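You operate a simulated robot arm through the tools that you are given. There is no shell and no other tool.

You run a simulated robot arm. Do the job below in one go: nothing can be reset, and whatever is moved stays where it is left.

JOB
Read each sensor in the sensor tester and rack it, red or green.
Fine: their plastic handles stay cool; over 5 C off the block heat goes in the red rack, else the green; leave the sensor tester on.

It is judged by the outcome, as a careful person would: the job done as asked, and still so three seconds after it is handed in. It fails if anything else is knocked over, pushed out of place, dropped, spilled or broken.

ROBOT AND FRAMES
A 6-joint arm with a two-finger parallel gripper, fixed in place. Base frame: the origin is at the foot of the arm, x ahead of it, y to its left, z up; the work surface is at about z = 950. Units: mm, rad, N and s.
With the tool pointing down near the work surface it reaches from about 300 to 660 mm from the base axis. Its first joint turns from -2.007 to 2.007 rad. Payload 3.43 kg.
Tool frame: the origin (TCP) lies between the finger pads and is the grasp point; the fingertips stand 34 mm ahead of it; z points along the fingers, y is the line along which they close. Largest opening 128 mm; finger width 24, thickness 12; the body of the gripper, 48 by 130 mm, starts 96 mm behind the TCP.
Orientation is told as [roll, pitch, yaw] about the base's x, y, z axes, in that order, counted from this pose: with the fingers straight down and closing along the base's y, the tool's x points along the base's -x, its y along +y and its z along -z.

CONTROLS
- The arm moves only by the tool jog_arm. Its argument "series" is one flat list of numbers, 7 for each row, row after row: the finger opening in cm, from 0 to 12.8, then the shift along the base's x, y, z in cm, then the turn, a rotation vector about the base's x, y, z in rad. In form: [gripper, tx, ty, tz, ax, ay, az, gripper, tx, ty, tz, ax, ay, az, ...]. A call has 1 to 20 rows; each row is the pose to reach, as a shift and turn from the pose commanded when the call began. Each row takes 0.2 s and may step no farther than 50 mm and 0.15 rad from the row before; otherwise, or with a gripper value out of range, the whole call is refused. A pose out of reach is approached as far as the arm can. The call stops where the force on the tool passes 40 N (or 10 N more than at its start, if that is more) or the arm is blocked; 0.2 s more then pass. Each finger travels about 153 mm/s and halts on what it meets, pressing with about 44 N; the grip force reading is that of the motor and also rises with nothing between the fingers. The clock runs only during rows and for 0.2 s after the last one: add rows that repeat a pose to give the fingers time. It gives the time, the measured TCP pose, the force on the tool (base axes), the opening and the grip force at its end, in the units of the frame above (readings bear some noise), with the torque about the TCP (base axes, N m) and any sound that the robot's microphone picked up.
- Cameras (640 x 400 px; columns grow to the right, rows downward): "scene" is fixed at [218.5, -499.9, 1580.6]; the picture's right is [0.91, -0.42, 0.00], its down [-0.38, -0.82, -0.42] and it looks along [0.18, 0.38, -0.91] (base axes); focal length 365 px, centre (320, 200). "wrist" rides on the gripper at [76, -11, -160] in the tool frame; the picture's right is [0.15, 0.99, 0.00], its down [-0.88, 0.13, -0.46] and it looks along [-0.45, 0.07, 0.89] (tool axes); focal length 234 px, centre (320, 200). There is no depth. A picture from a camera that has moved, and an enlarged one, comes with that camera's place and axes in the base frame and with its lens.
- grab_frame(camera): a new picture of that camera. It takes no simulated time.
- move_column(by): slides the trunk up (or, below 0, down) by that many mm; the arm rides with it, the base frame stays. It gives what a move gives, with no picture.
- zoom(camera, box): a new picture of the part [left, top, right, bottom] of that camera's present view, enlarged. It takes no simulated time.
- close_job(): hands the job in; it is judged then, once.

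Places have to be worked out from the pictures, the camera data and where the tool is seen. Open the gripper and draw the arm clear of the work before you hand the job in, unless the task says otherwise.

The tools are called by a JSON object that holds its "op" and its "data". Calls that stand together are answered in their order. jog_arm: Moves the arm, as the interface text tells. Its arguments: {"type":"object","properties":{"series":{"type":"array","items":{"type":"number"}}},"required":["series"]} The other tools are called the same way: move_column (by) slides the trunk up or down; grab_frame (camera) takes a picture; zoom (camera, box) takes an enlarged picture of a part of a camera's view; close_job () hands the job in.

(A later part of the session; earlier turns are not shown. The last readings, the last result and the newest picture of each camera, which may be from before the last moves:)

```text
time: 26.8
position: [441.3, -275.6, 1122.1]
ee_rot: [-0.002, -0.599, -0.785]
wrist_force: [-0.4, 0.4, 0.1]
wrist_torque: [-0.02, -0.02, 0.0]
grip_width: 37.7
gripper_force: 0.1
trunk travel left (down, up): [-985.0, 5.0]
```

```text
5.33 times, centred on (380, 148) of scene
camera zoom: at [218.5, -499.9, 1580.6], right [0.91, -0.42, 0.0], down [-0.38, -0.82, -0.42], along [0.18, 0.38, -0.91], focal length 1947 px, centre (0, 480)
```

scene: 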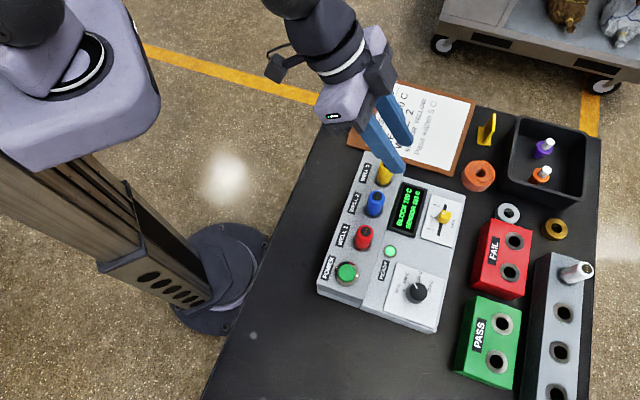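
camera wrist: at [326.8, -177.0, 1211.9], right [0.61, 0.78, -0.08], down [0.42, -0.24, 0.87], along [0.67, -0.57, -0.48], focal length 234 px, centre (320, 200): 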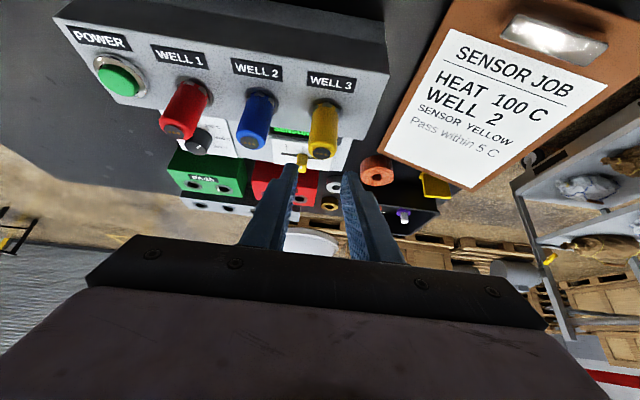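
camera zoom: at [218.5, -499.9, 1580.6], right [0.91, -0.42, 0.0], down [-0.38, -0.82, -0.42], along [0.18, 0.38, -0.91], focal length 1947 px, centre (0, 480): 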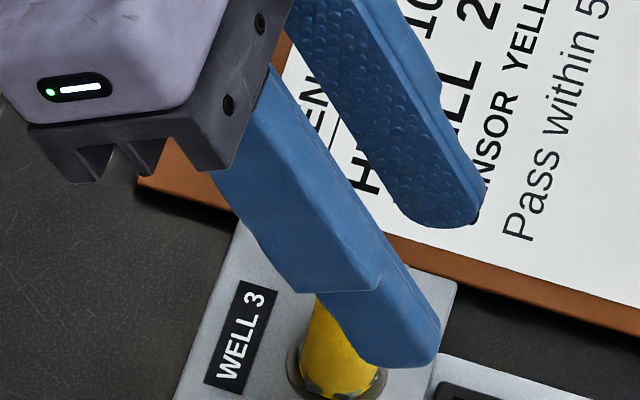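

Lateral offset is now about -1.5 mm and the axis is about 2.5 mm farther out. I correct that and lower 50 mm around the yellow handle without closing yet.

{"op": "jog_arm", "data": {"series": [3.8, 0.07, -0.28, 0, 0, 0, 0, 3.8, 0.07, -0.28, -1.5, 0, 0, 0, 3.8, 0.07, -0.28, -3, 0, 0, 0, 3.8, 0.07, -0.28, -4.2, 0, 0, 0, 3.8, 0.07, -0.28, -5, 0, 0, 0, 3.8, 0.07, -0.28, -5, 0, 0, 0]}}

{"op": "grab_frame", "data": {"camera": "wrist"}}

{"op": "zoom", "data": {"camera": "wrist", "box": [240, 110, 400, 210]}}

{"op": "zoom", "data": {"camera": "scene", "box": [320, 110, 440, 185]}}

```text
time: 28.2
position: [442.2, -278.4, 1072.7]
ee_rot: [-0.002, -0.6, -0.785]
wrist_force: [0.0, -0.6, -0.2]
wrist_torque: [0.0, -0.01, -0.04]
grip_width: 38.2
gripper_force: 0.0
trunk travel left (down, up): [-985.0, 5.0]
```

```text
taken
camera wrist: at [327.9, -179.1, 1162.0], right [0.61, 0.78, -0.08], down [0.42, -0.24, 0.87], along [0.67, -0.57, -0.48], focal length 234 px, centre (320, 200)
```

wrist: 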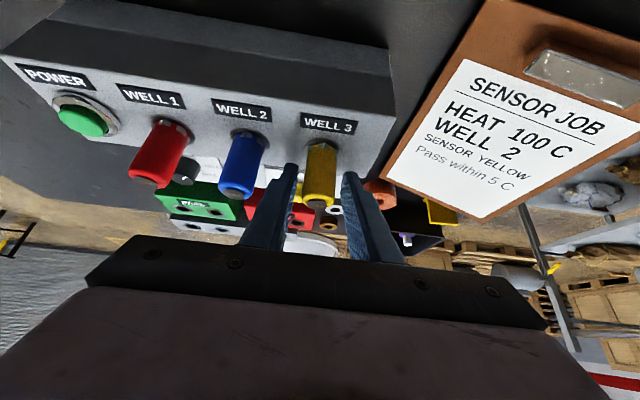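

```text
4.00 times, centred on (320, 160) of wrist
camera zoom: at [327.9, -179.1, 1162.0], right [0.61, 0.78, -0.08], down [0.42, -0.24, 0.87], along [0.67, -0.57, -0.48], focal length 937 px, centre (320, 360)
```

zoom: 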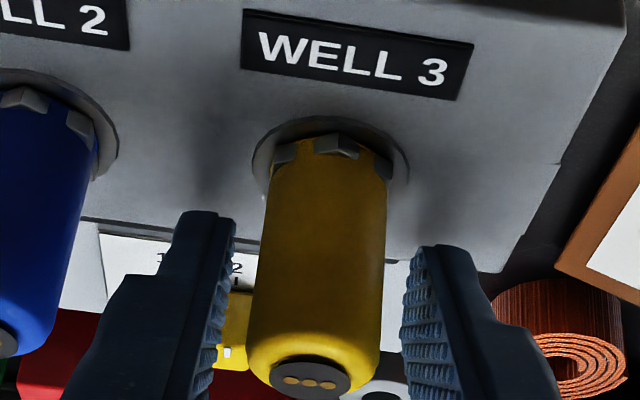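

```text
5.33 times, centred on (380, 148) of scene
camera zoom: at [218.5, -499.9, 1580.6], right [0.91, -0.42, 0.0], down [-0.38, -0.82, -0.42], along [0.18, 0.38, -0.91], focal length 1947 px, centre (0, 480)
```

zoom: 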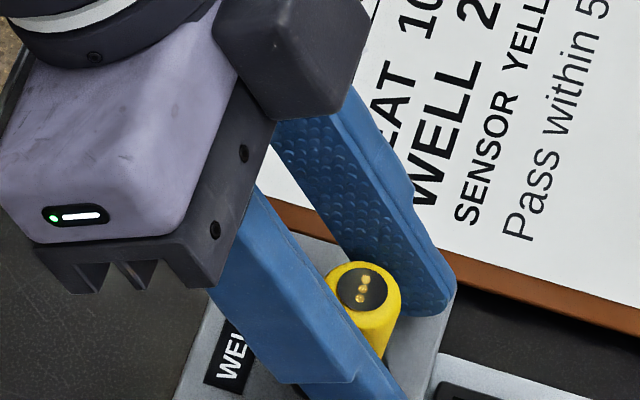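

The handle is centred between the pads. I close on it and check the grip.

{"op": "jog_arm", "data": {"series": [1.8, 0, 0, 0, 0, 0, 0, 1.8, 0, 0, 0, 0, 0, 0, 1.8, 0, 0, 0, 0, 0, 0]}}

{"op": "jog_arm", "data": {"series": [1.8, 0, 0, 0.7, 0, 0, 0, 1.8, 0, 0, 1.4, 0, 0, 0, 1.8, 0, 0, 2, 0, 0, 0]}}

{"op": "zoom", "data": {"camera": "scene", "box": [300, 100, 460, 200]}}

{"op": "zoom", "data": {"camera": "wrist", "box": [240, 110, 400, 210]}}

```text
time: 29.0
position: [443.6, -280.1, 1072.7]
ee_rot: [0.001, -0.6, -0.786]
wrist_force: [-0.5, 0.3, 0.6]
wrist_torque: [0.0, -0.01, -0.03]
grip_width: 23.6
gripper_force: 43.8
trunk travel left (down, up): [-985.0, 5.0]
```

```text
time: 29.8
position: [443.2, -280.0, 1092.7]
ee_rot: [0.0, -0.6, -0.786]
wrist_force: [-0.2, -0.1, -0.3]
wrist_torque: [-0.03, -0.03, 0.01]
grip_width: 23.7
gripper_force: 43.4
trunk travel left (down, up): [-985.0, 5.0]
```

```text
4.00 times, centred on (380, 150) of scene
camera zoom: at [218.5, -499.9, 1580.6], right [0.91, -0.42, 0.0], down [-0.38, -0.82, -0.42], along [0.18, 0.38, -0.91], focal length 1461 px, centre (80, 400)
```

zoom: 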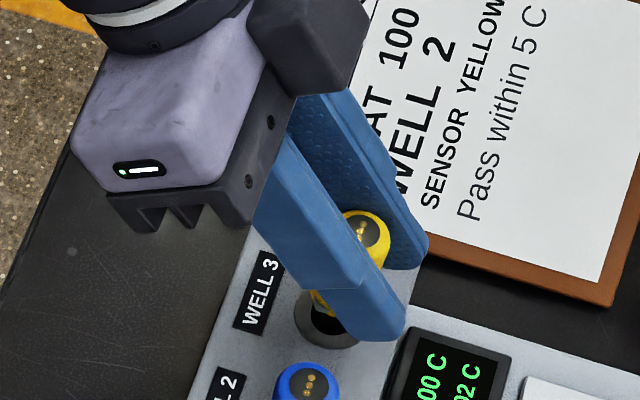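

```text
4.00 times, centred on (320, 160) of wrist
camera zoom: at [327.6, -180.2, 1182.2], right [0.61, 0.78, -0.08], down [0.42, -0.24, 0.87], along [0.67, -0.57, -0.48], focal length 937 px, centre (320, 360)
```

zoom: 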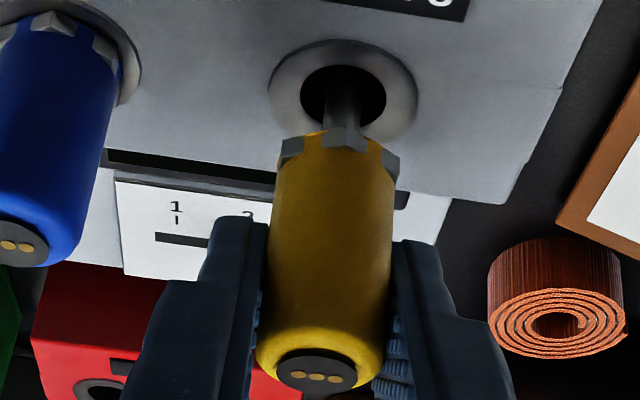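

Yellow came up cleanly on a thin probe, with plenty of clearance in the hole. I lift it another 75 mm and look at the probe length.

{"op": "jog_arm", "data": {"series": [1.8, 0, 0, 2.5, 0, 0, 0, 1.8, 0, 0, 5, 0, 0, 0, 1.8, 0, 0, 7.5, 0, 0, 0, 1.8, 0, 0, 7.5, 0, 0, 0]}}

{"op": "grab_frame", "data": {"camera": "wrist"}}

{"op": "zoom", "data": {"camera": "scene", "box": [320, 80, 480, 180]}}

```text
time: 30.8
position: [445.1, -280.3, 1167.6]
ee_rot: [0.0, -0.6, -0.785]
wrist_force: [0.6, 0.7, -1.2]
wrist_torque: [-0.02, -0.03, 0.02]
grip_width: 23.7
gripper_force: 43.8
trunk travel left (down, up): [-985.0, 5.0]
```

```text
taken
camera wrist: at [328.8, -180.2, 1257.3], right [0.61, 0.79, -0.08], down [0.42, -0.24, 0.87], along [0.67, -0.57, -0.48], focal length 234 px, centre (320, 200)
```

wrist: 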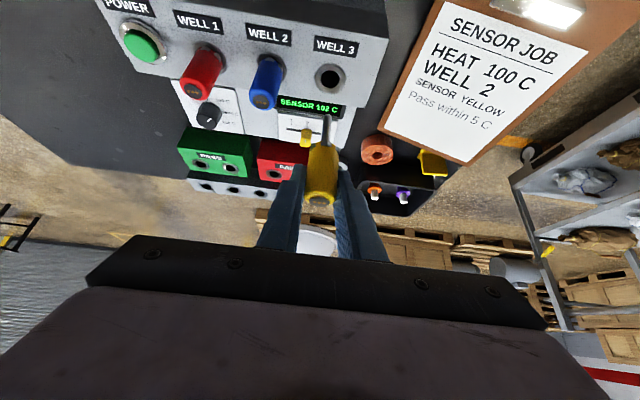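

```text
4.00 times, centred on (400, 130) of scene
camera zoom: at [218.5, -499.9, 1580.6], right [0.91, -0.42, 0.0], down [-0.38, -0.82, -0.42], along [0.18, 0.38, -0.91], focal length 1461 px, centre (0, 480)
```

zoom: 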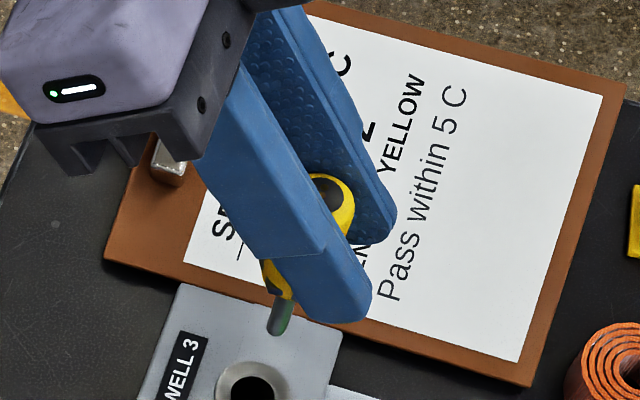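

The probe is short. I enlarge the wrist view to fix its tip relative to the tool.

{"op": "zoom", "data": {"camera": "wrist", "box": [260, 50, 400, 138]}}

{"op": "zoom", "data": {"camera": "wrist", "box": [260, 100, 400, 188]}}

```text
4.55 times, centred on (330, 94) of wrist
camera zoom: at [328.8, -180.2, 1257.3], right [0.61, 0.79, -0.08], down [0.42, -0.24, 0.87], along [0.67, -0.57, -0.48], focal length 1064 px, centre (274, 682)
```

zoom: 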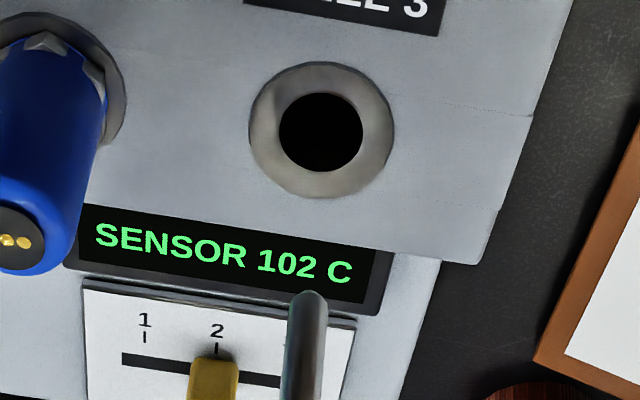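

```text
4.55 times, centred on (330, 144) of wrist
camera zoom: at [328.8, -180.2, 1257.3], right [0.61, 0.79, -0.08], down [0.42, -0.24, 0.87], along [0.67, -0.57, -0.48], focal length 1064 px, centre (274, 454)
```

zoom: 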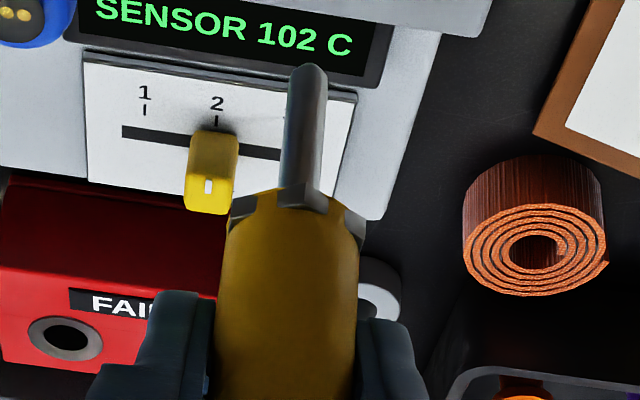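

The probe tip is about 84 mm below the TCP and the seat about 42 mm below it. I carry yellow outward toward the FAIL rack's right hole at z of about 1150, stopping 30 mm short to look.

{"op": "jog_arm", "data": {"series": [1.8, 2.17, -2.62, -0.3, 0, 0, 0, 1.8, 4.34, -5.23, -0.6, 0, 0, 0, 1.8, 6.5, -7.85, -0.9, 0, 0, 0, 1.8, 8.67, -10.47, -1.2, 0, 0, 0, 1.8, 10.84, -13.08, -1.5, 0, 0, 0, 1.8, 13.0, -15.7, -1.8, 0, 0, 0, 1.8, 13.0, -15.7, -1.8, 0, 0, 0]}}

{"op": "grab_frame", "data": {"camera": "wrist"}}

{"op": "grab_frame", "data": {"camera": "scene"}}

```text
time: 32.4
position: [572.4, -435.8, 1150.4]
ee_rot: [0.001, -0.601, -0.785]
wrist_force: [0.6, -0.5, 0.0]
wrist_torque: [0.0, 0.01, -0.02]
grip_width: 23.5
gripper_force: 43.4
trunk travel left (down, up): [-985.0, 5.0]
```

```text
taken
camera wrist: at [457.8, -336.0, 1240.6], right [0.61, 0.78, -0.08], down [0.42, -0.24, 0.87], along [0.67, -0.57, -0.48], focal length 234 px, centre (320, 200)
```

wrist: 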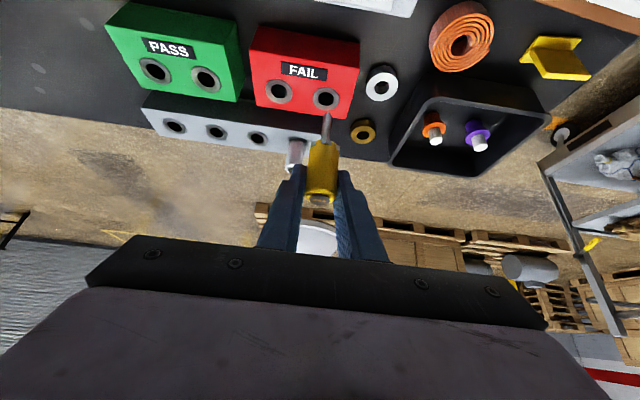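

```text
taken
```

scene: 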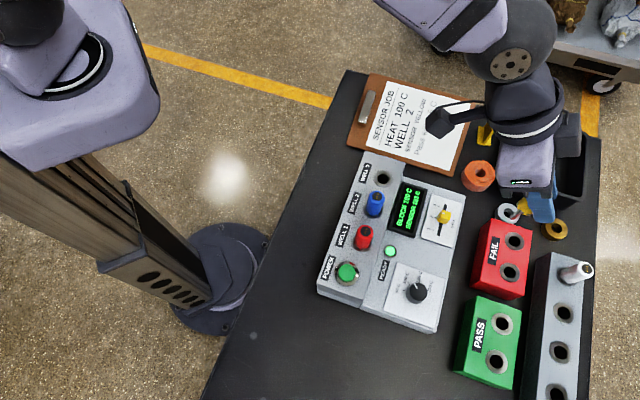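

No reach problem. I enlarge to locate the right FAIL hole relative to the probe.

{"op": "zoom", "data": {"camera": "wrist", "box": [250, 60, 390, 148]}}

{"op": "jog_arm", "data": {"series": [1.8, 0, 0, 0, 0, 0, 0]}}

```text
4.55 times, centred on (320, 104) of wrist
camera zoom: at [457.8, -336.0, 1240.6], right [0.61, 0.78, -0.08], down [0.42, -0.24, 0.87], along [0.67, -0.57, -0.48], focal length 1064 px, centre (320, 636)
```

zoom: 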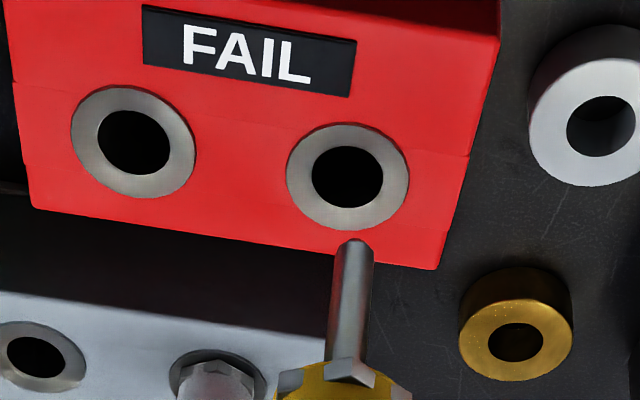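

```text
time: 32.8
position: [573.4, -435.7, 1151.3]
ee_rot: [-0.001, -0.6, -0.786]
wrist_force: [0.4, -0.6, -0.3]
wrist_torque: [-0.02, 0.0, -0.03]
grip_width: 23.5
gripper_force: 44.6
trunk travel left (down, up): [-985.0, 5.0]
```

The hole is about 33 mm farther out and about 1 mm to the left of the probe. I move over it and come down until the probe tip is about 12 mm above the rack.

{"op": "jog_arm", "data": {"series": [1.8, 1.1, -1.2, 0, 0, 0, 0, 1.8, 2.2, -2.37, 0, 0, 0, 0, 1.8, 2.2, -2.37, -2, 0, 0, 0, 1.8, 2.2, -2.37, -4, 0, 0, 0, 1.8, 2.2, -2.37, -5.4, 0, 0, 0, 1.8, 2.2, -2.37, -5.4, 0, 0, 0]}}

{"op": "grab_frame", "data": {"camera": "wrist"}}

{"op": "zoom", "data": {"camera": "wrist", "box": [250, 80, 390, 168]}}

{"op": "zoom", "data": {"camera": "scene", "box": [460, 190, 620, 290]}}

```text
time: 34.2
position: [594.7, -459.1, 1097.2]
ee_rot: [-0.001, -0.6, -0.784]
wrist_force: [-0.6, -0.7, -0.2]
wrist_torque: [0.0, -0.02, 0.01]
grip_width: 23.4
gripper_force: 43.8
trunk travel left (down, up): [-985.0, 5.0]
```

```text
taken
camera wrist: at [480.5, -359.4, 1186.4], right [0.61, 0.78, -0.08], down [0.42, -0.24, 0.87], along [0.67, -0.57, -0.48], focal length 234 px, centre (320, 200)
```

wrist: 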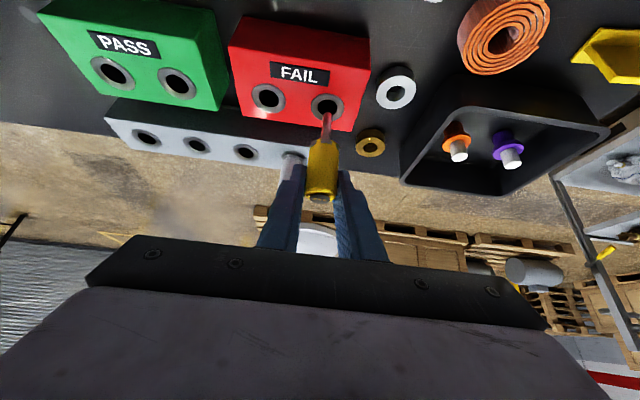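

```text
4.55 times, centred on (320, 124) of wrist
camera zoom: at [480.5, -359.4, 1186.4], right [0.61, 0.78, -0.08], down [0.42, -0.24, 0.87], along [0.67, -0.57, -0.48], focal length 1064 px, centre (320, 546)
```

zoom: 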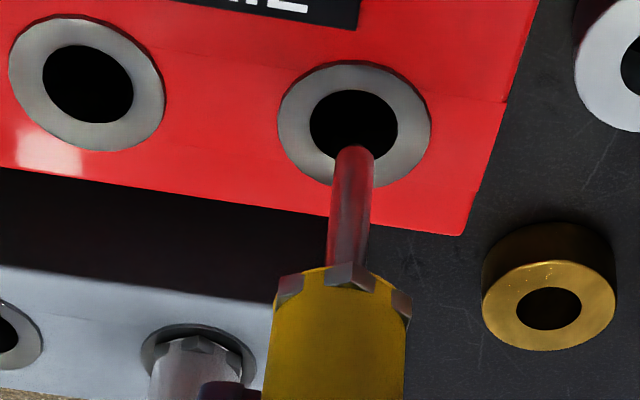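

```text
4.00 times, centred on (540, 240) of scene
camera zoom: at [218.5, -499.9, 1580.6], right [0.91, -0.42, 0.0], down [-0.38, -0.82, -0.42], along [0.18, 0.38, -0.91], focal length 1461 px, centre (-560, 40)
```

zoom: 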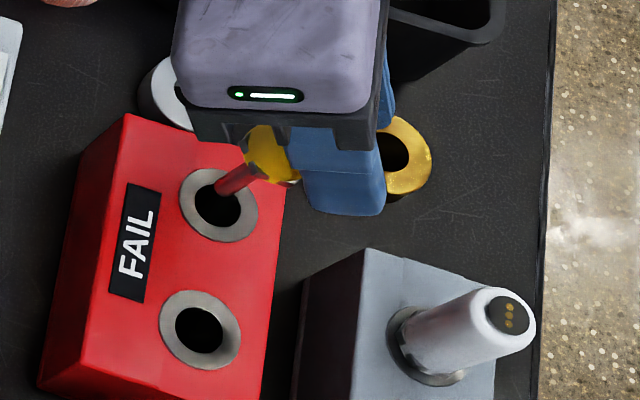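

The tip is nearly over the hole centre, and I check once more from the scene side at higher zoom.

{"op": "zoom", "data": {"camera": "scene", "box": [495, 215, 543, 245]}}

```text
13.33 times, centred on (519, 230) of scene
camera zoom: at [218.5, -499.9, 1580.6], right [0.91, -0.42, 0.0], down [-0.38, -0.82, -0.42], along [0.18, 0.38, -0.91], focal length 4868 px, centre (-2333, -200)
```

zoom: 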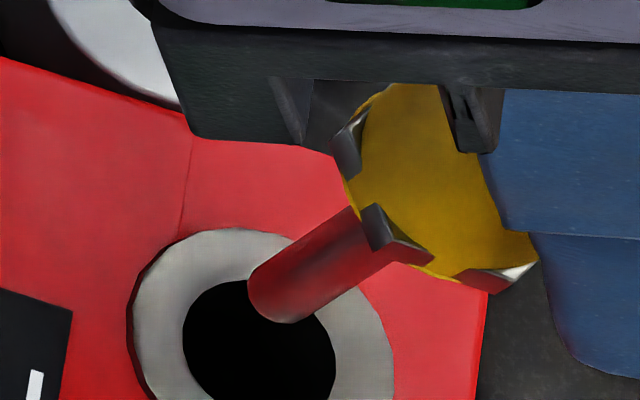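

The two views disagree by a few mm radially unless the rack top is lower than I assumed. I measure the rack height from its visible vertical edges before inserting.

{"op": "zoom", "data": {"camera": "scene", "box": [460, 260, 540, 310]}}

{"op": "zoom", "data": {"camera": "scene", "box": [445, 340, 525, 390]}}

{"op": "zoom", "data": {"camera": "wrist", "box": [200, 0, 380, 140]}}

```text
8.00 times, centred on (500, 285) of scene
camera zoom: at [218.5, -499.9, 1580.6], right [0.91, -0.42, 0.0], down [-0.38, -0.82, -0.42], along [0.18, 0.38, -0.91], focal length 2921 px, centre (-1120, -480)
```

zoom: 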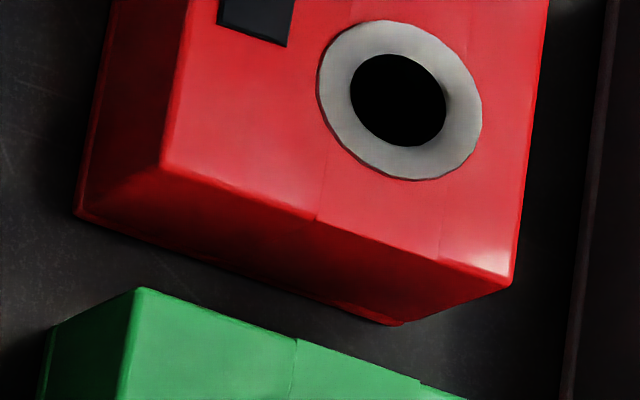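

```text
8.00 times, centred on (485, 365) of scene
camera zoom: at [218.5, -499.9, 1580.6], right [0.91, -0.42, 0.0], down [-0.38, -0.82, -0.42], along [0.18, 0.38, -0.91], focal length 2921 px, centre (-1000, -1120)
```

zoom: 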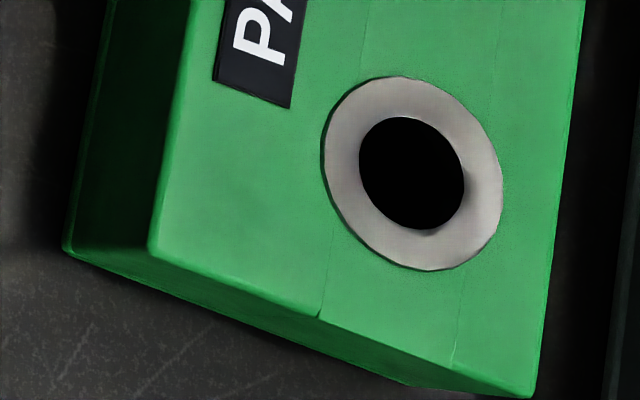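

```text
2.86 times, centred on (290, 70) of wrist
camera zoom: at [480.5, -359.4, 1186.4], right [0.61, 0.78, -0.08], down [0.42, -0.24, 0.87], along [0.67, -0.57, -0.48], focal length 669 px, centre (406, 571)
```

zoom: 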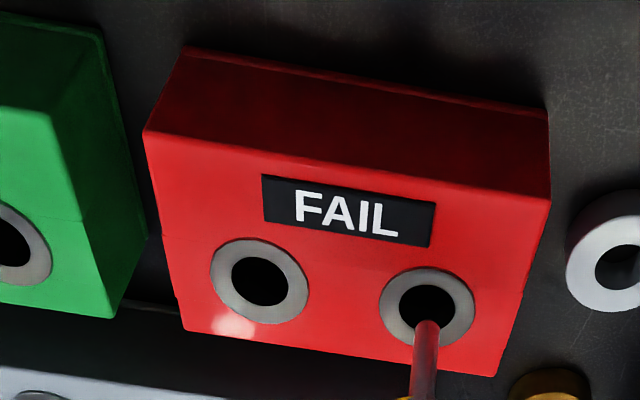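

The rack top is nearer z=997, which puts the hole about 4 mm farther out than the probe. I shift that much, lower 8 mm, and compare both views again.

{"op": "jog_arm", "data": {"series": [1.8, 0.23, -0.34, 0, 0, 0, 0, 1.8, 0.23, -0.34, -0.8, 0, 0, 0, 1.8, 0.23, -0.34, -0.8, 0, 0, 0]}}

{"op": "zoom", "data": {"camera": "scene", "box": [495, 215, 543, 245]}}

{"op": "zoom", "data": {"camera": "wrist", "box": [270, 80, 390, 155]}}

```text
time: 35.0
position: [599.1, -463.0, 1087.0]
ee_rot: [0.0, -0.599, -0.785]
wrist_force: [0.1, -0.4, -0.2]
wrist_torque: [0.02, -0.02, -0.01]
grip_width: 23.5
gripper_force: 43.7
trunk travel left (down, up): [-985.0, 5.0]
```

```text
13.33 times, centred on (519, 230) of scene
camera zoom: at [218.5, -499.9, 1580.6], right [0.91, -0.42, 0.0], down [-0.38, -0.82, -0.42], along [0.18, 0.38, -0.91], focal length 4868 px, centre (-2333, -200)
```

zoom: 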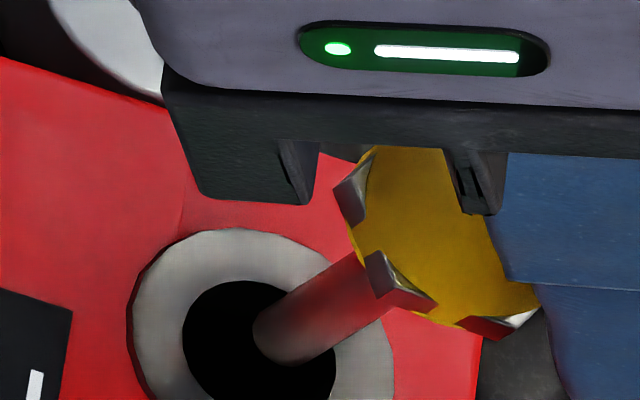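

```text
5.33 times, centred on (330, 118) of wrist
camera zoom: at [483.6, -363.6, 1177.3], right [0.61, 0.78, -0.08], down [0.42, -0.24, 0.87], along [0.67, -0.57, -0.48], focal length 1249 px, centre (267, 640)
```

zoom: 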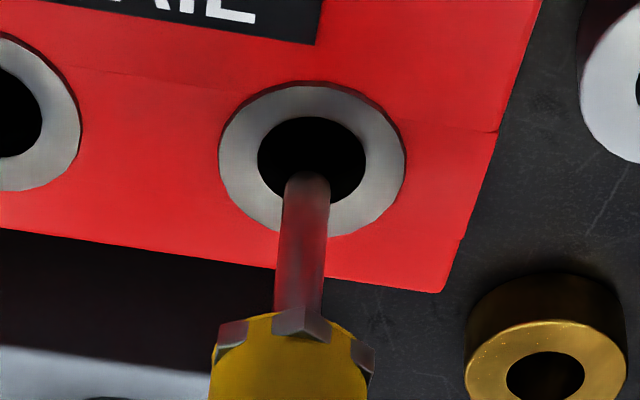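

Both views now put the probe within about 2 mm of the hole centre. I lower it in, stopping a few mm above the expected seat.

{"op": "jog_arm", "data": {"series": [1.8, 0, 0, -1, 0, 0, 0, 1.8, 0, 0, -2, 0, 0, 0, 1.8, 0, 0, -3, 0, 0, 0, 1.8, 0, 0, -4, 0, 0, 0, 1.8, 0, 0, -4, 0, 0, 0]}}

{"op": "zoom", "data": {"camera": "scene", "box": [480, 200, 560, 250]}}

{"op": "zoom", "data": {"camera": "wrist", "box": [250, 100, 390, 188]}}

```text
time: 36.2
position: [597.4, -462.6, 1050.6]
ee_rot: [0.002, -0.602, -0.786]
wrist_force: [-0.5, -0.1, 0.1]
wrist_torque: [0.0, 0.01, -0.02]
grip_width: 23.4
gripper_force: 44.2
trunk travel left (down, up): [-985.0, 5.0]
```

```text
8.00 times, centred on (520, 225) of scene
camera zoom: at [218.5, -499.9, 1580.6], right [0.91, -0.42, 0.0], down [-0.38, -0.82, -0.42], along [0.18, 0.38, -0.91], focal length 2921 px, centre (-1280, 0)
```

zoom: 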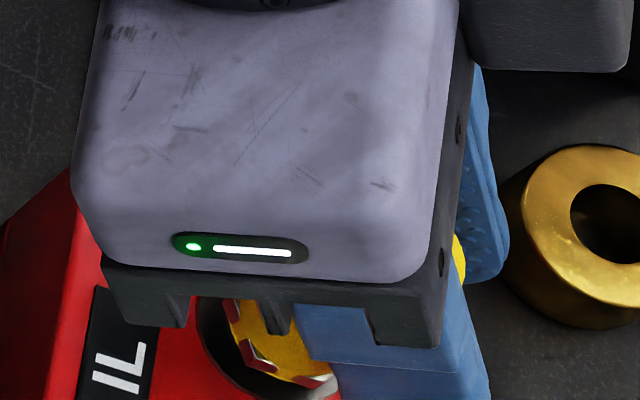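

```text
4.55 times, centred on (320, 144) of wrist
camera zoom: at [481.9, -363.9, 1139.1], right [0.61, 0.78, -0.08], down [0.42, -0.24, 0.87], along [0.67, -0.57, -0.48], focal length 1064 px, centre (320, 454)
```

zoom: 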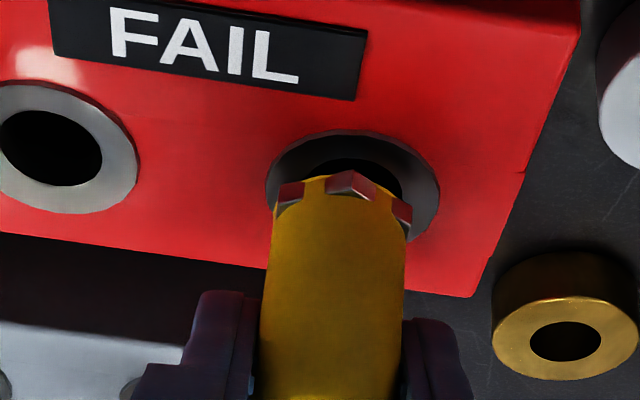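

It is entering freely at z=1050.6 with about 10 mm to go. I lower in small steps and watch the force.

{"op": "jog_arm", "data": {"series": [1.8, 0, 0, -0.3, 0, 0, 0, 1.8, 0, 0, -0.6, 0, 0, 0, 1.8, 0, 0, -0.8, 0, 0, 0]}}

{"op": "zoom", "data": {"camera": "wrist", "box": [250, 100, 390, 188]}}

```text
time: 37.0
position: [598.9, -463.7, 1043.1]
ee_rot: [-0.002, -0.605, -0.784]
wrist_force: [-1.0, -0.2, 7.3]
wrist_torque: [-0.11, 0.06, -0.04]
grip_width: 23.3
gripper_force: 44.2
trunk travel left (down, up): [-985.0, 5.0]
```

```text
4.55 times, centred on (320, 144) of wrist
camera zoom: at [482.6, -364.2, 1132.3], right [0.61, 0.78, -0.08], down [0.42, -0.24, 0.88], along [0.67, -0.57, -0.47], focal length 1064 px, centre (320, 454)
```

zoom: 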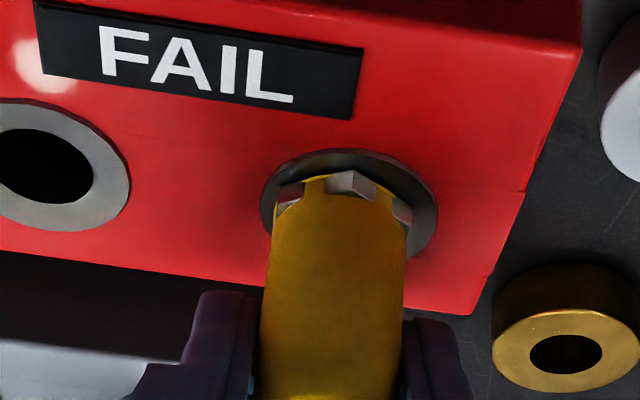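

A 7 N upward force at z=1043, with the hex at the ring, means it is seated. I open the fingers modestly and lift straight up clear of the handle.

{"op": "jog_arm", "data": {"series": [2.8, 0, 0, 0, 0, 0, 0, 3.6, 0, 0, 0, 0, 0, 0, 3.6, 0, 0, 0, 0, 0, 0, 3.6, 0, 0, 1.5, 0, 0, 0, 3.6, 0, 0, 4, 0, 0, 0, 3.6, 0, 0, 7, 0, 0, 0, 3.6, 0, 0, 10, 0, 0, 0, 3.6, 0, 0, 10, 0, 0, 0]}}

{"op": "grab_frame", "data": {"camera": "wrist"}}

{"op": "zoom", "data": {"camera": "scene", "box": [460, 190, 620, 290]}}

```text
time: 38.8
position: [599.7, -464.5, 1139.6]
ee_rot: [-0.001, -0.599, -0.785]
wrist_force: [0.7, 0.4, -0.6]
wrist_torque: [0.0, 0.0, 0.0]
grip_width: 36.1
gripper_force: 0.1
trunk travel left (down, up): [-985.0, 5.0]
```

```text
taken
camera wrist: at [483.8, -364.6, 1228.8], right [0.61, 0.79, -0.08], down [0.42, -0.24, 0.87], along [0.67, -0.57, -0.48], focal length 234 px, centre (320, 200)
```

wrist: 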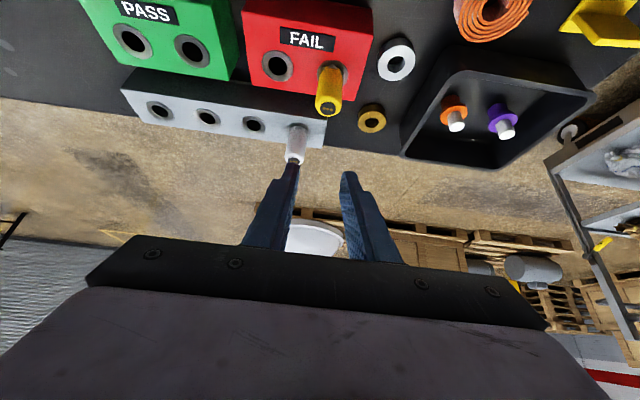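

```text
4.00 times, centred on (540, 240) of scene
camera zoom: at [218.5, -499.9, 1580.6], right [0.91, -0.42, 0.0], down [-0.38, -0.82, -0.42], along [0.18, 0.38, -0.91], focal length 1461 px, centre (-560, 40)
```

zoom: 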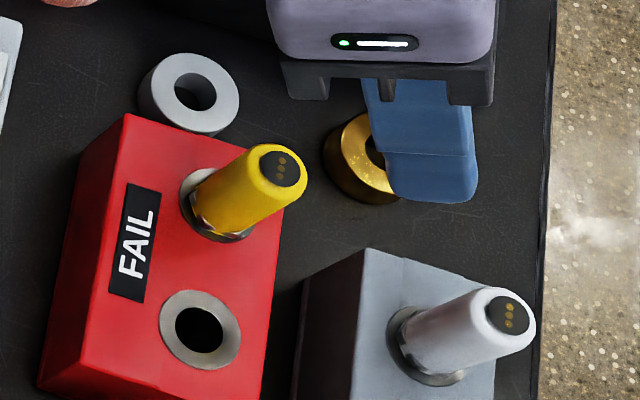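

Yellow stands fully seated in the FAIL rack. Next I fetch the red sensor (radius about 512, tangent about -5), moving across at safe height.

{"op": "jog_arm", "data": {"series": [3.6, -3.4, 1.4, 0.6, 0, 0, 0, 3.6, -6.9, 2.8, 1.2, 0, 0, 0, 3.6, -10.3, 4.2, 1.2, 0, 0, 0, 3.6, -13.7, 5.7, 1.2, 0, 0, 0, 3.6, -17.2, 7.1, 1.2, 0, 0, 0, 3.6, -20.6, 8.5, 1.2, 0, 0, 0, 3.8, -24.0, 9.9, 1.2, 0, 0, 0, 3.8, -24.0, 9.9, 1.2, 0, 0, 0]}}

{"op": "jog_arm", "data": {"series": [3.8, 0, 0, 0, 0, 0, 0]}}

{"op": "grab_frame", "data": {"camera": "wrist"}}

{"op": "zoom", "data": {"camera": "wrist", "box": [240, 50, 400, 150]}}

```text
time: 40.6
position: [358.8, -365.2, 1152.4]
ee_rot: [-0.002, -0.6, -0.784]
wrist_force: [0.4, -0.8, -0.7]
wrist_torque: [0.0, 0.0, 0.02]
grip_width: 38.0
gripper_force: 0.1
trunk travel left (down, up): [-985.0, 5.0]
```

```text
time: 41.0
position: [360.3, -364.5, 1153.1]
ee_rot: [0.0, -0.599, -0.786]
wrist_force: [-0.3, 0.9, 0.2]
wrist_torque: [0.03, -0.02, 0.03]
grip_width: 37.9
gripper_force: 0.0
trunk travel left (down, up): [-985.0, 5.0]
```

```text
taken
camera wrist: at [243.9, -265.0, 1242.0], right [0.61, 0.78, -0.08], down [0.42, -0.24, 0.87], along [0.67, -0.57, -0.48], focal length 234 px, centre (320, 200)
```

wrist: 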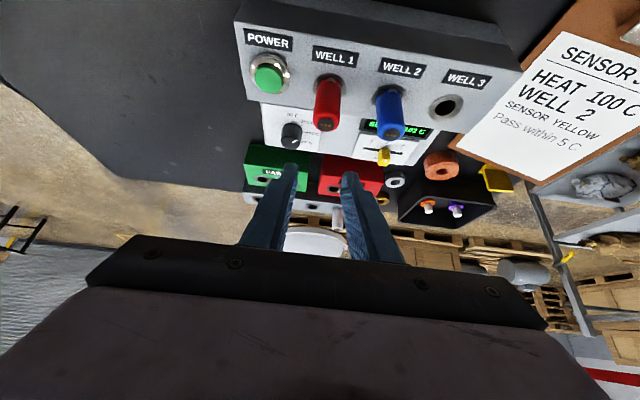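

```text
4.00 times, centred on (320, 100) of wrist
camera zoom: at [243.9, -265.0, 1242.0], right [0.61, 0.78, -0.08], down [0.42, -0.24, 0.87], along [0.67, -0.57, -0.48], focal length 937 px, centre (320, 600)
```

zoom: 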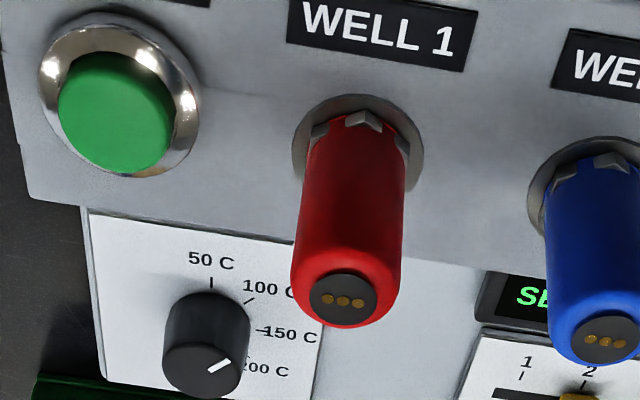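

Red is almost exactly under the tool (about 1 mm left, 2 mm nearer). I correct and descend around its handle, well clear of the power button.

{"op": "jog_arm", "data": {"series": [3.7, -0.16, 0.05, 0, 0, 0, 0, 3.7, -0.16, 0.05, -2.5, 0, 0, 0, 3.7, -0.16, 0.05, -4.5, 0, 0, 0, 3.7, -0.16, 0.05, -4.5, 0, 0, 0]}}

{"op": "zoom", "data": {"camera": "wrist", "box": [240, 100, 400, 200]}}

```text
time: 42.0
position: [357.0, -362.5, 1105.6]
ee_rot: [-0.001, -0.6, -0.786]
wrist_force: [0.3, -0.7, -1.0]
wrist_torque: [0.01, 0.01, -0.01]
grip_width: 37.2
gripper_force: 0.0
trunk travel left (down, up): [-985.0, 5.0]
```

```text
4.00 times, centred on (320, 150) of wrist
camera zoom: at [241.9, -263.0, 1195.5], right [0.61, 0.79, -0.08], down [0.42, -0.24, 0.87], along [0.67, -0.57, -0.48], focal length 937 px, centre (320, 400)
```

zoom: 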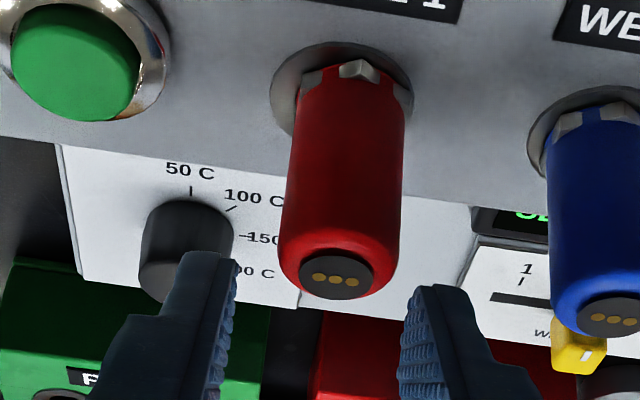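

Red sits between the fingers, about 2 mm farther out than the tool axis. I nudge outward and go down to grip height.

{"op": "jog_arm", "data": {"series": [3.7, 0.13, -0.1, 0, 0, 0, 0, 3.7, 0.13, -0.1, -1.5, 0, 0, 0, 3.7, 0.13, -0.1, -3.3, 0, 0, 0, 3.7, 0.13, -0.1, -3.3, 0, 0, 0]}}

{"op": "grab_frame", "data": {"camera": "wrist"}}

{"op": "zoom", "data": {"camera": "wrist", "box": [240, 110, 400, 210]}}

{"op": "zoom", "data": {"camera": "scene", "box": [310, 190, 430, 265]}}

```text
time: 43.0
position: [358.5, -364.8, 1073.6]
ee_rot: [0.001, -0.602, -0.785]
wrist_force: [0.1, -0.4, -0.1]
wrist_torque: [-0.02, 0.0, -0.02]
grip_width: 36.9
gripper_force: 0.1
trunk travel left (down, up): [-985.0, 5.0]
```

```text
taken
camera wrist: at [242.7, -265.0, 1163.5], right [0.61, 0.78, -0.08], down [0.42, -0.24, 0.87], along [0.67, -0.57, -0.48], focal length 234 px, centre (320, 200)
```

wrist: 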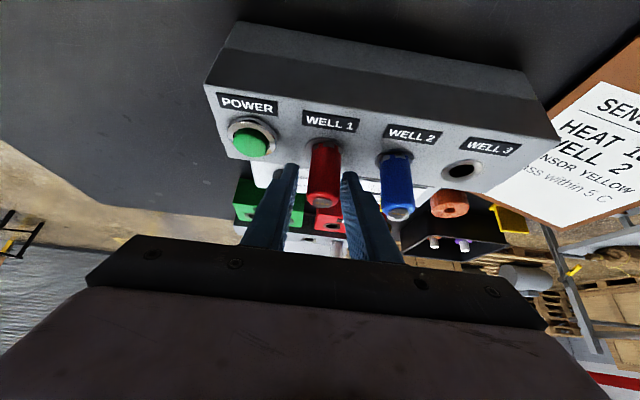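

```text
4.00 times, centred on (320, 160) of wrist
camera zoom: at [242.7, -265.0, 1163.5], right [0.61, 0.78, -0.08], down [0.42, -0.24, 0.87], along [0.67, -0.57, -0.48], focal length 937 px, centre (320, 360)
```

zoom: 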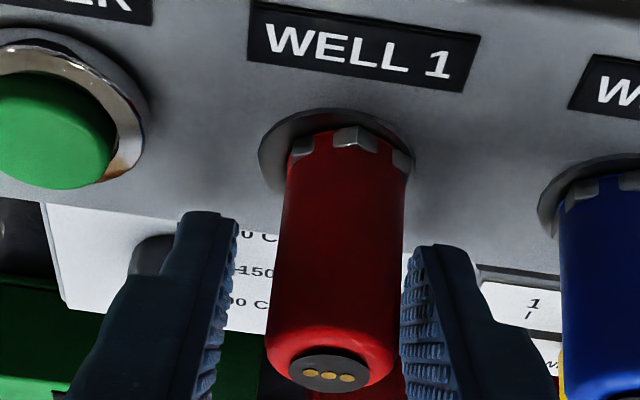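

```text
5.33 times, centred on (370, 228) of scene
camera zoom: at [218.5, -499.9, 1580.6], right [0.91, -0.42, 0.0], down [-0.38, -0.82, -0.42], along [0.18, 0.38, -0.91], focal length 1947 px, centre (53, 53)
```

zoom: 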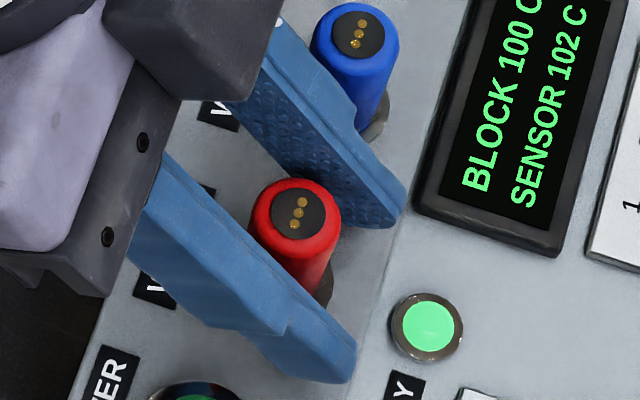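

The handle is a couple of mm toward the right finger. I shift 1.2 mm that way and close.

{"op": "jog_arm", "data": {"series": [3.7, 0.1, 0.1, 0, 0, 0, 0, 3.7, 0.1, 0.1, 0, 0, 0, 0, 1.8, 0.1, 0.1, 0, 0, 0, 0, 1.8, 0.1, 0.1, 0, 0, 0, 0, 1.8, 0.1, 0.1, 0, 0, 0, 0]}}

{"op": "zoom", "data": {"camera": "wrist", "box": [240, 110, 400, 210]}}

```text
time: 44.2
position: [358.7, -363.9, 1073.9]
ee_rot: [0.0, -0.6, -0.786]
wrist_force: [-0.3, 0.3, -0.3]
wrist_torque: [0.02, -0.04, 0.01]
grip_width: 23.4
gripper_force: 44.1
trunk travel left (down, up): [-985.0, 5.0]
```

```text
4.00 times, centred on (320, 160) of wrist
camera zoom: at [243.6, -264.3, 1163.3], right [0.61, 0.78, -0.08], down [0.42, -0.24, 0.87], along [0.67, -0.57, -0.48], focal length 937 px, centre (320, 360)
```

zoom: 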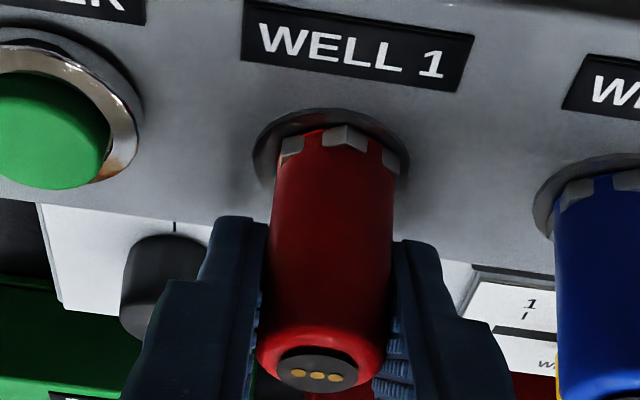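

Red is gripped at 23.4 mm. I lift it clear.

{"op": "jog_arm", "data": {"series": [1.8, 0, 0, 1, 0, 0, 0, 1.8, 0, 0, 3, 0, 0, 0, 1.8, 0, 0, 6, 0, 0, 0, 1.8, 0, 0, 9.5, 0, 0, 0, 1.8, 0, 0, 9.5, 0, 0, 0]}}

{"op": "grab_frame", "data": {"camera": "wrist"}}

{"op": "zoom", "data": {"camera": "wrist", "box": [250, 60, 390, 148]}}

```text
time: 45.4
position: [360.8, -364.6, 1168.9]
ee_rot: [0.012, -0.6, -0.802]
wrist_force: [-1.2, 0.1, -0.9]
wrist_torque: [0.03, -0.02, 0.08]
grip_width: 23.4
gripper_force: 43.8
out of reach, approached as far as the arm can: row 4
trunk travel left (down, up): [-985.0, 5.0]
```

```text
taken
camera wrist: at [244.7, -263.6, 1257.9], right [0.62, 0.78, -0.07], down [0.41, -0.25, 0.88], along [0.66, -0.58, -0.48], focal length 234 px, centre (320, 200)
```

wrist: 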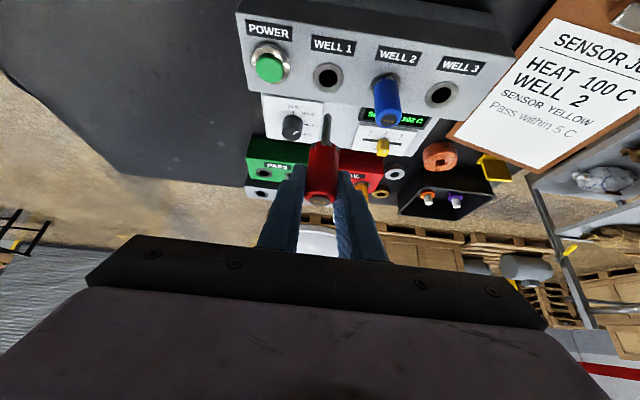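

```text
4.55 times, centred on (320, 104) of wrist
camera zoom: at [244.7, -263.6, 1257.9], right [0.62, 0.78, -0.07], down [0.41, -0.25, 0.88], along [0.66, -0.58, -0.48], focal length 1064 px, centre (320, 636)
```

zoom: 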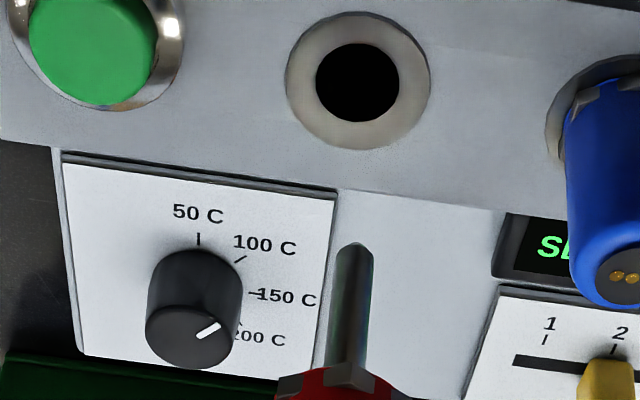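

One row was flagged and the yaw reads about 0.017 rad off, so the wrist may be passing near a singularity. I hold the pose to let it settle and re-read.

{"op": "jog_arm", "data": {"series": [1.8, 0, 0, 0, 0, 0, 0, 1.8, 0, 0, 0, 0, 0, 0]}}

{"op": "grab_frame", "data": {"camera": "scene"}}

```text
time: 46.0
position: [359.1, -363.8, 1167.6]
ee_rot: [0.0, -0.601, -0.787]
wrist_force: [-0.2, 0.4, -0.1]
wrist_torque: [0.03, 0.04, -0.02]
grip_width: 23.5
gripper_force: 44.0
trunk travel left (down, up): [-985.0, 5.0]
```

```text
taken
```

scene: 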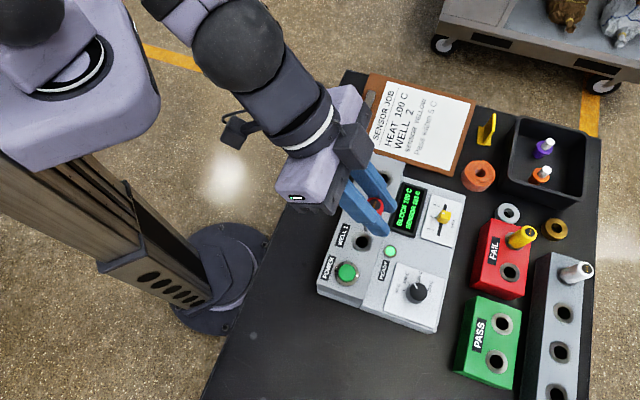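

The orientation has recovered. I carry red outward toward the left FAIL hole (radius about 750, tangent about 40), stopping short to look.

{"op": "jog_arm", "data": {"series": [1.8, 2.22, -1.46, -0.2, 0, 0, 0, 1.8, 4.44, -2.91, -0.4, 0, 0, 0, 1.8, 6.66, -4.37, -0.6, 0, 0, 0, 1.8, 8.88, -5.83, -0.8, 0, 0, 0, 1.8, 11.1, -7.28, -1.1, 0, 0, 0, 1.8, 13.3, -8.74, -1.3, 0, 0, 0, 1.8, 15.5, -10.2, -1.5, 0, 0, 0, 1.8, 17.8, -11.7, -1.7, 0, 0, 0, 1.8, 17.8, -11.7, -1.7, 0, 0, 0]}}

{"op": "grab_frame", "data": {"camera": "wrist"}}

{"op": "zoom", "data": {"camera": "wrist", "box": [250, 60, 390, 148]}}

```text
time: 48.0
position: [535.3, -480.2, 1152.7]
ee_rot: [0.0, -0.6, -0.784]
wrist_force: [-0.5, -0.3, -0.3]
wrist_torque: [0.0, -0.02, -0.01]
grip_width: 23.4
gripper_force: 43.5
trunk travel left (down, up): [-985.0, 5.0]
```

```text
taken
camera wrist: at [419.3, -381.6, 1242.6], right [0.61, 0.78, -0.08], down [0.42, -0.24, 0.87], along [0.67, -0.57, -0.48], focal length 234 px, centre (320, 200)
```

wrist: 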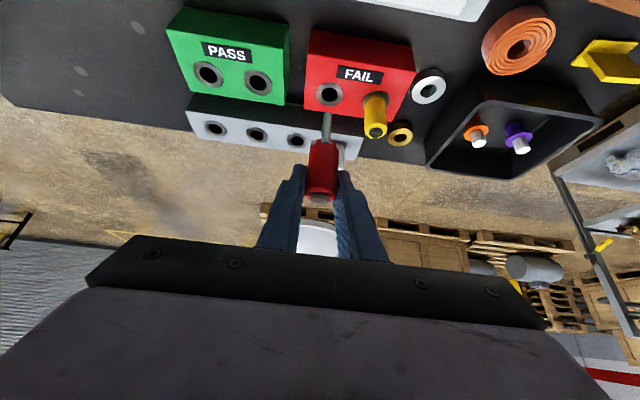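

```text
4.55 times, centred on (320, 104) of wrist
camera zoom: at [419.3, -381.6, 1242.6], right [0.61, 0.78, -0.08], down [0.42, -0.24, 0.87], along [0.67, -0.57, -0.48], focal length 1064 px, centre (320, 636)
```

zoom: 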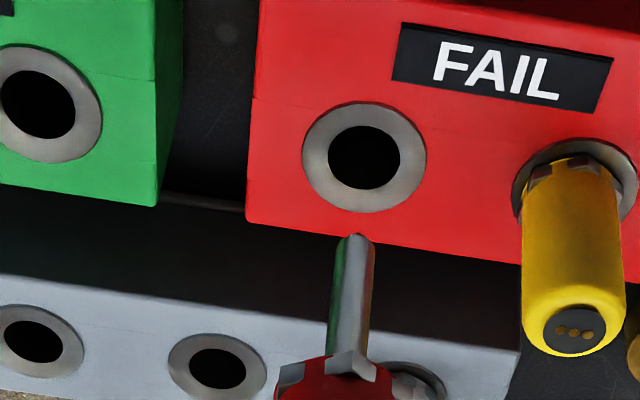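

The left hole is about 32 mm farther out and 2.5 mm to the right. I move over it and bring the probe tip to about 8 mm above the rack.

{"op": "jog_arm", "data": {"series": [1.8, 1.2, -1.0, 0, 0, 0, 0, 1.8, 2.44, -2.09, 0, 0, 0, 0, 1.8, 2.44, -2.09, -2.2, 0, 0, 0, 1.8, 2.44, -2.09, -4.4, 0, 0, 0, 1.8, 2.44, -2.09, -6.2, 0, 0, 0, 1.8, 2.44, -2.09, -6.2, 0, 0, 0]}}

{"op": "zoom", "data": {"camera": "wrist", "box": [270, 80, 390, 155]}}

{"op": "zoom", "data": {"camera": "scene", "box": [480, 250, 544, 290]}}

```text
time: 49.4
position: [560.4, -502.8, 1093.2]
ee_rot: [0.0, -0.6, -0.785]
wrist_force: [-0.2, -0.4, -1.0]
wrist_torque: [-0.02, 0.01, 0.01]
grip_width: 23.5
gripper_force: 43.2
trunk travel left (down, up): [-985.0, 5.0]
```

```text
5.33 times, centred on (330, 118) of wrist
camera zoom: at [445.7, -401.4, 1181.4], right [0.61, 0.78, -0.08], down [0.42, -0.24, 0.87], along [0.67, -0.57, -0.48], focal length 1249 px, centre (267, 640)
```

zoom: 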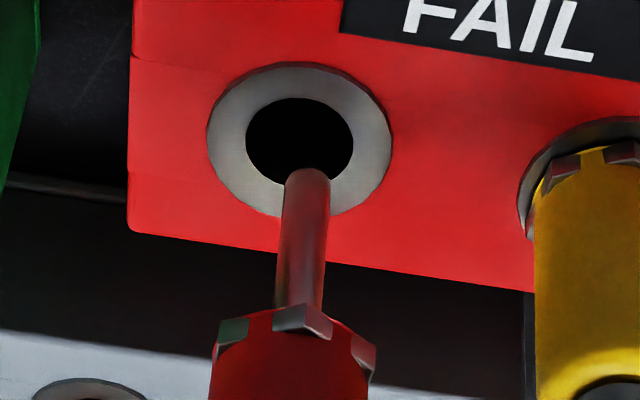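

```text
10.00 times, centred on (512, 270) of scene
camera zoom: at [218.5, -499.9, 1580.6], right [0.91, -0.42, 0.0], down [-0.38, -0.82, -0.42], along [0.18, 0.38, -0.91], focal length 3651 px, centre (-1600, -500)
```

zoom: 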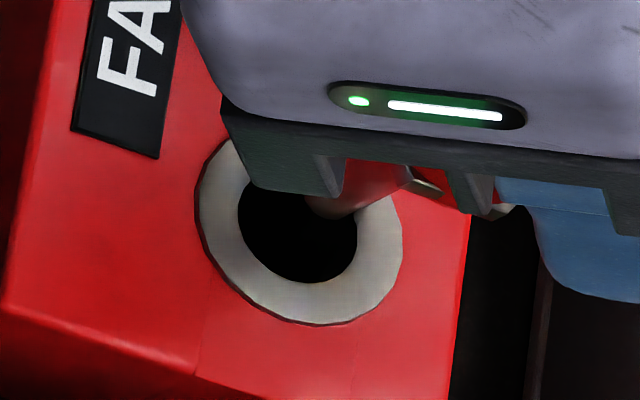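

Lateral error is now about 2 mm the other way, which is small against the 19 mm hole. I correct 1.5 mm and lower most of the way in.

{"op": "jog_arm", "data": {"series": [1.8, -0.11, -0.11, 0, 0, 0, 0, 1.8, -0.11, -0.11, -1.2, 0, 0, 0, 1.8, -0.11, -0.11, -2.4, 0, 0, 0, 1.8, -0.11, -0.11, -3.4, 0, 0, 0, 1.8, -0.11, -0.11, -4.2, 0, 0, 0, 1.8, -0.11, -0.11, -4.2, 0, 0, 0]}}

{"op": "zoom", "data": {"camera": "wrist", "box": [250, 100, 390, 188]}}

```text
time: 50.8
position: [560.3, -503.8, 1049.1]
ee_rot: [0.0, -0.602, -0.785]
wrist_force: [0.1, 0.5, 0.5]
wrist_torque: [-0.02, -0.01, 0.01]
grip_width: 23.6
gripper_force: 44.4
trunk travel left (down, up): [-985.0, 5.0]
```

```text
4.55 times, centred on (320, 144) of wrist
camera zoom: at [444.7, -402.9, 1138.5], right [0.61, 0.78, -0.08], down [0.42, -0.24, 0.87], along [0.67, -0.57, -0.48], focal length 1064 px, centre (320, 454)
```

zoom: 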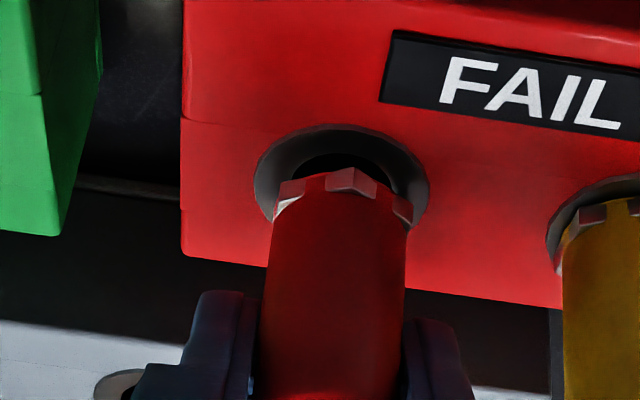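

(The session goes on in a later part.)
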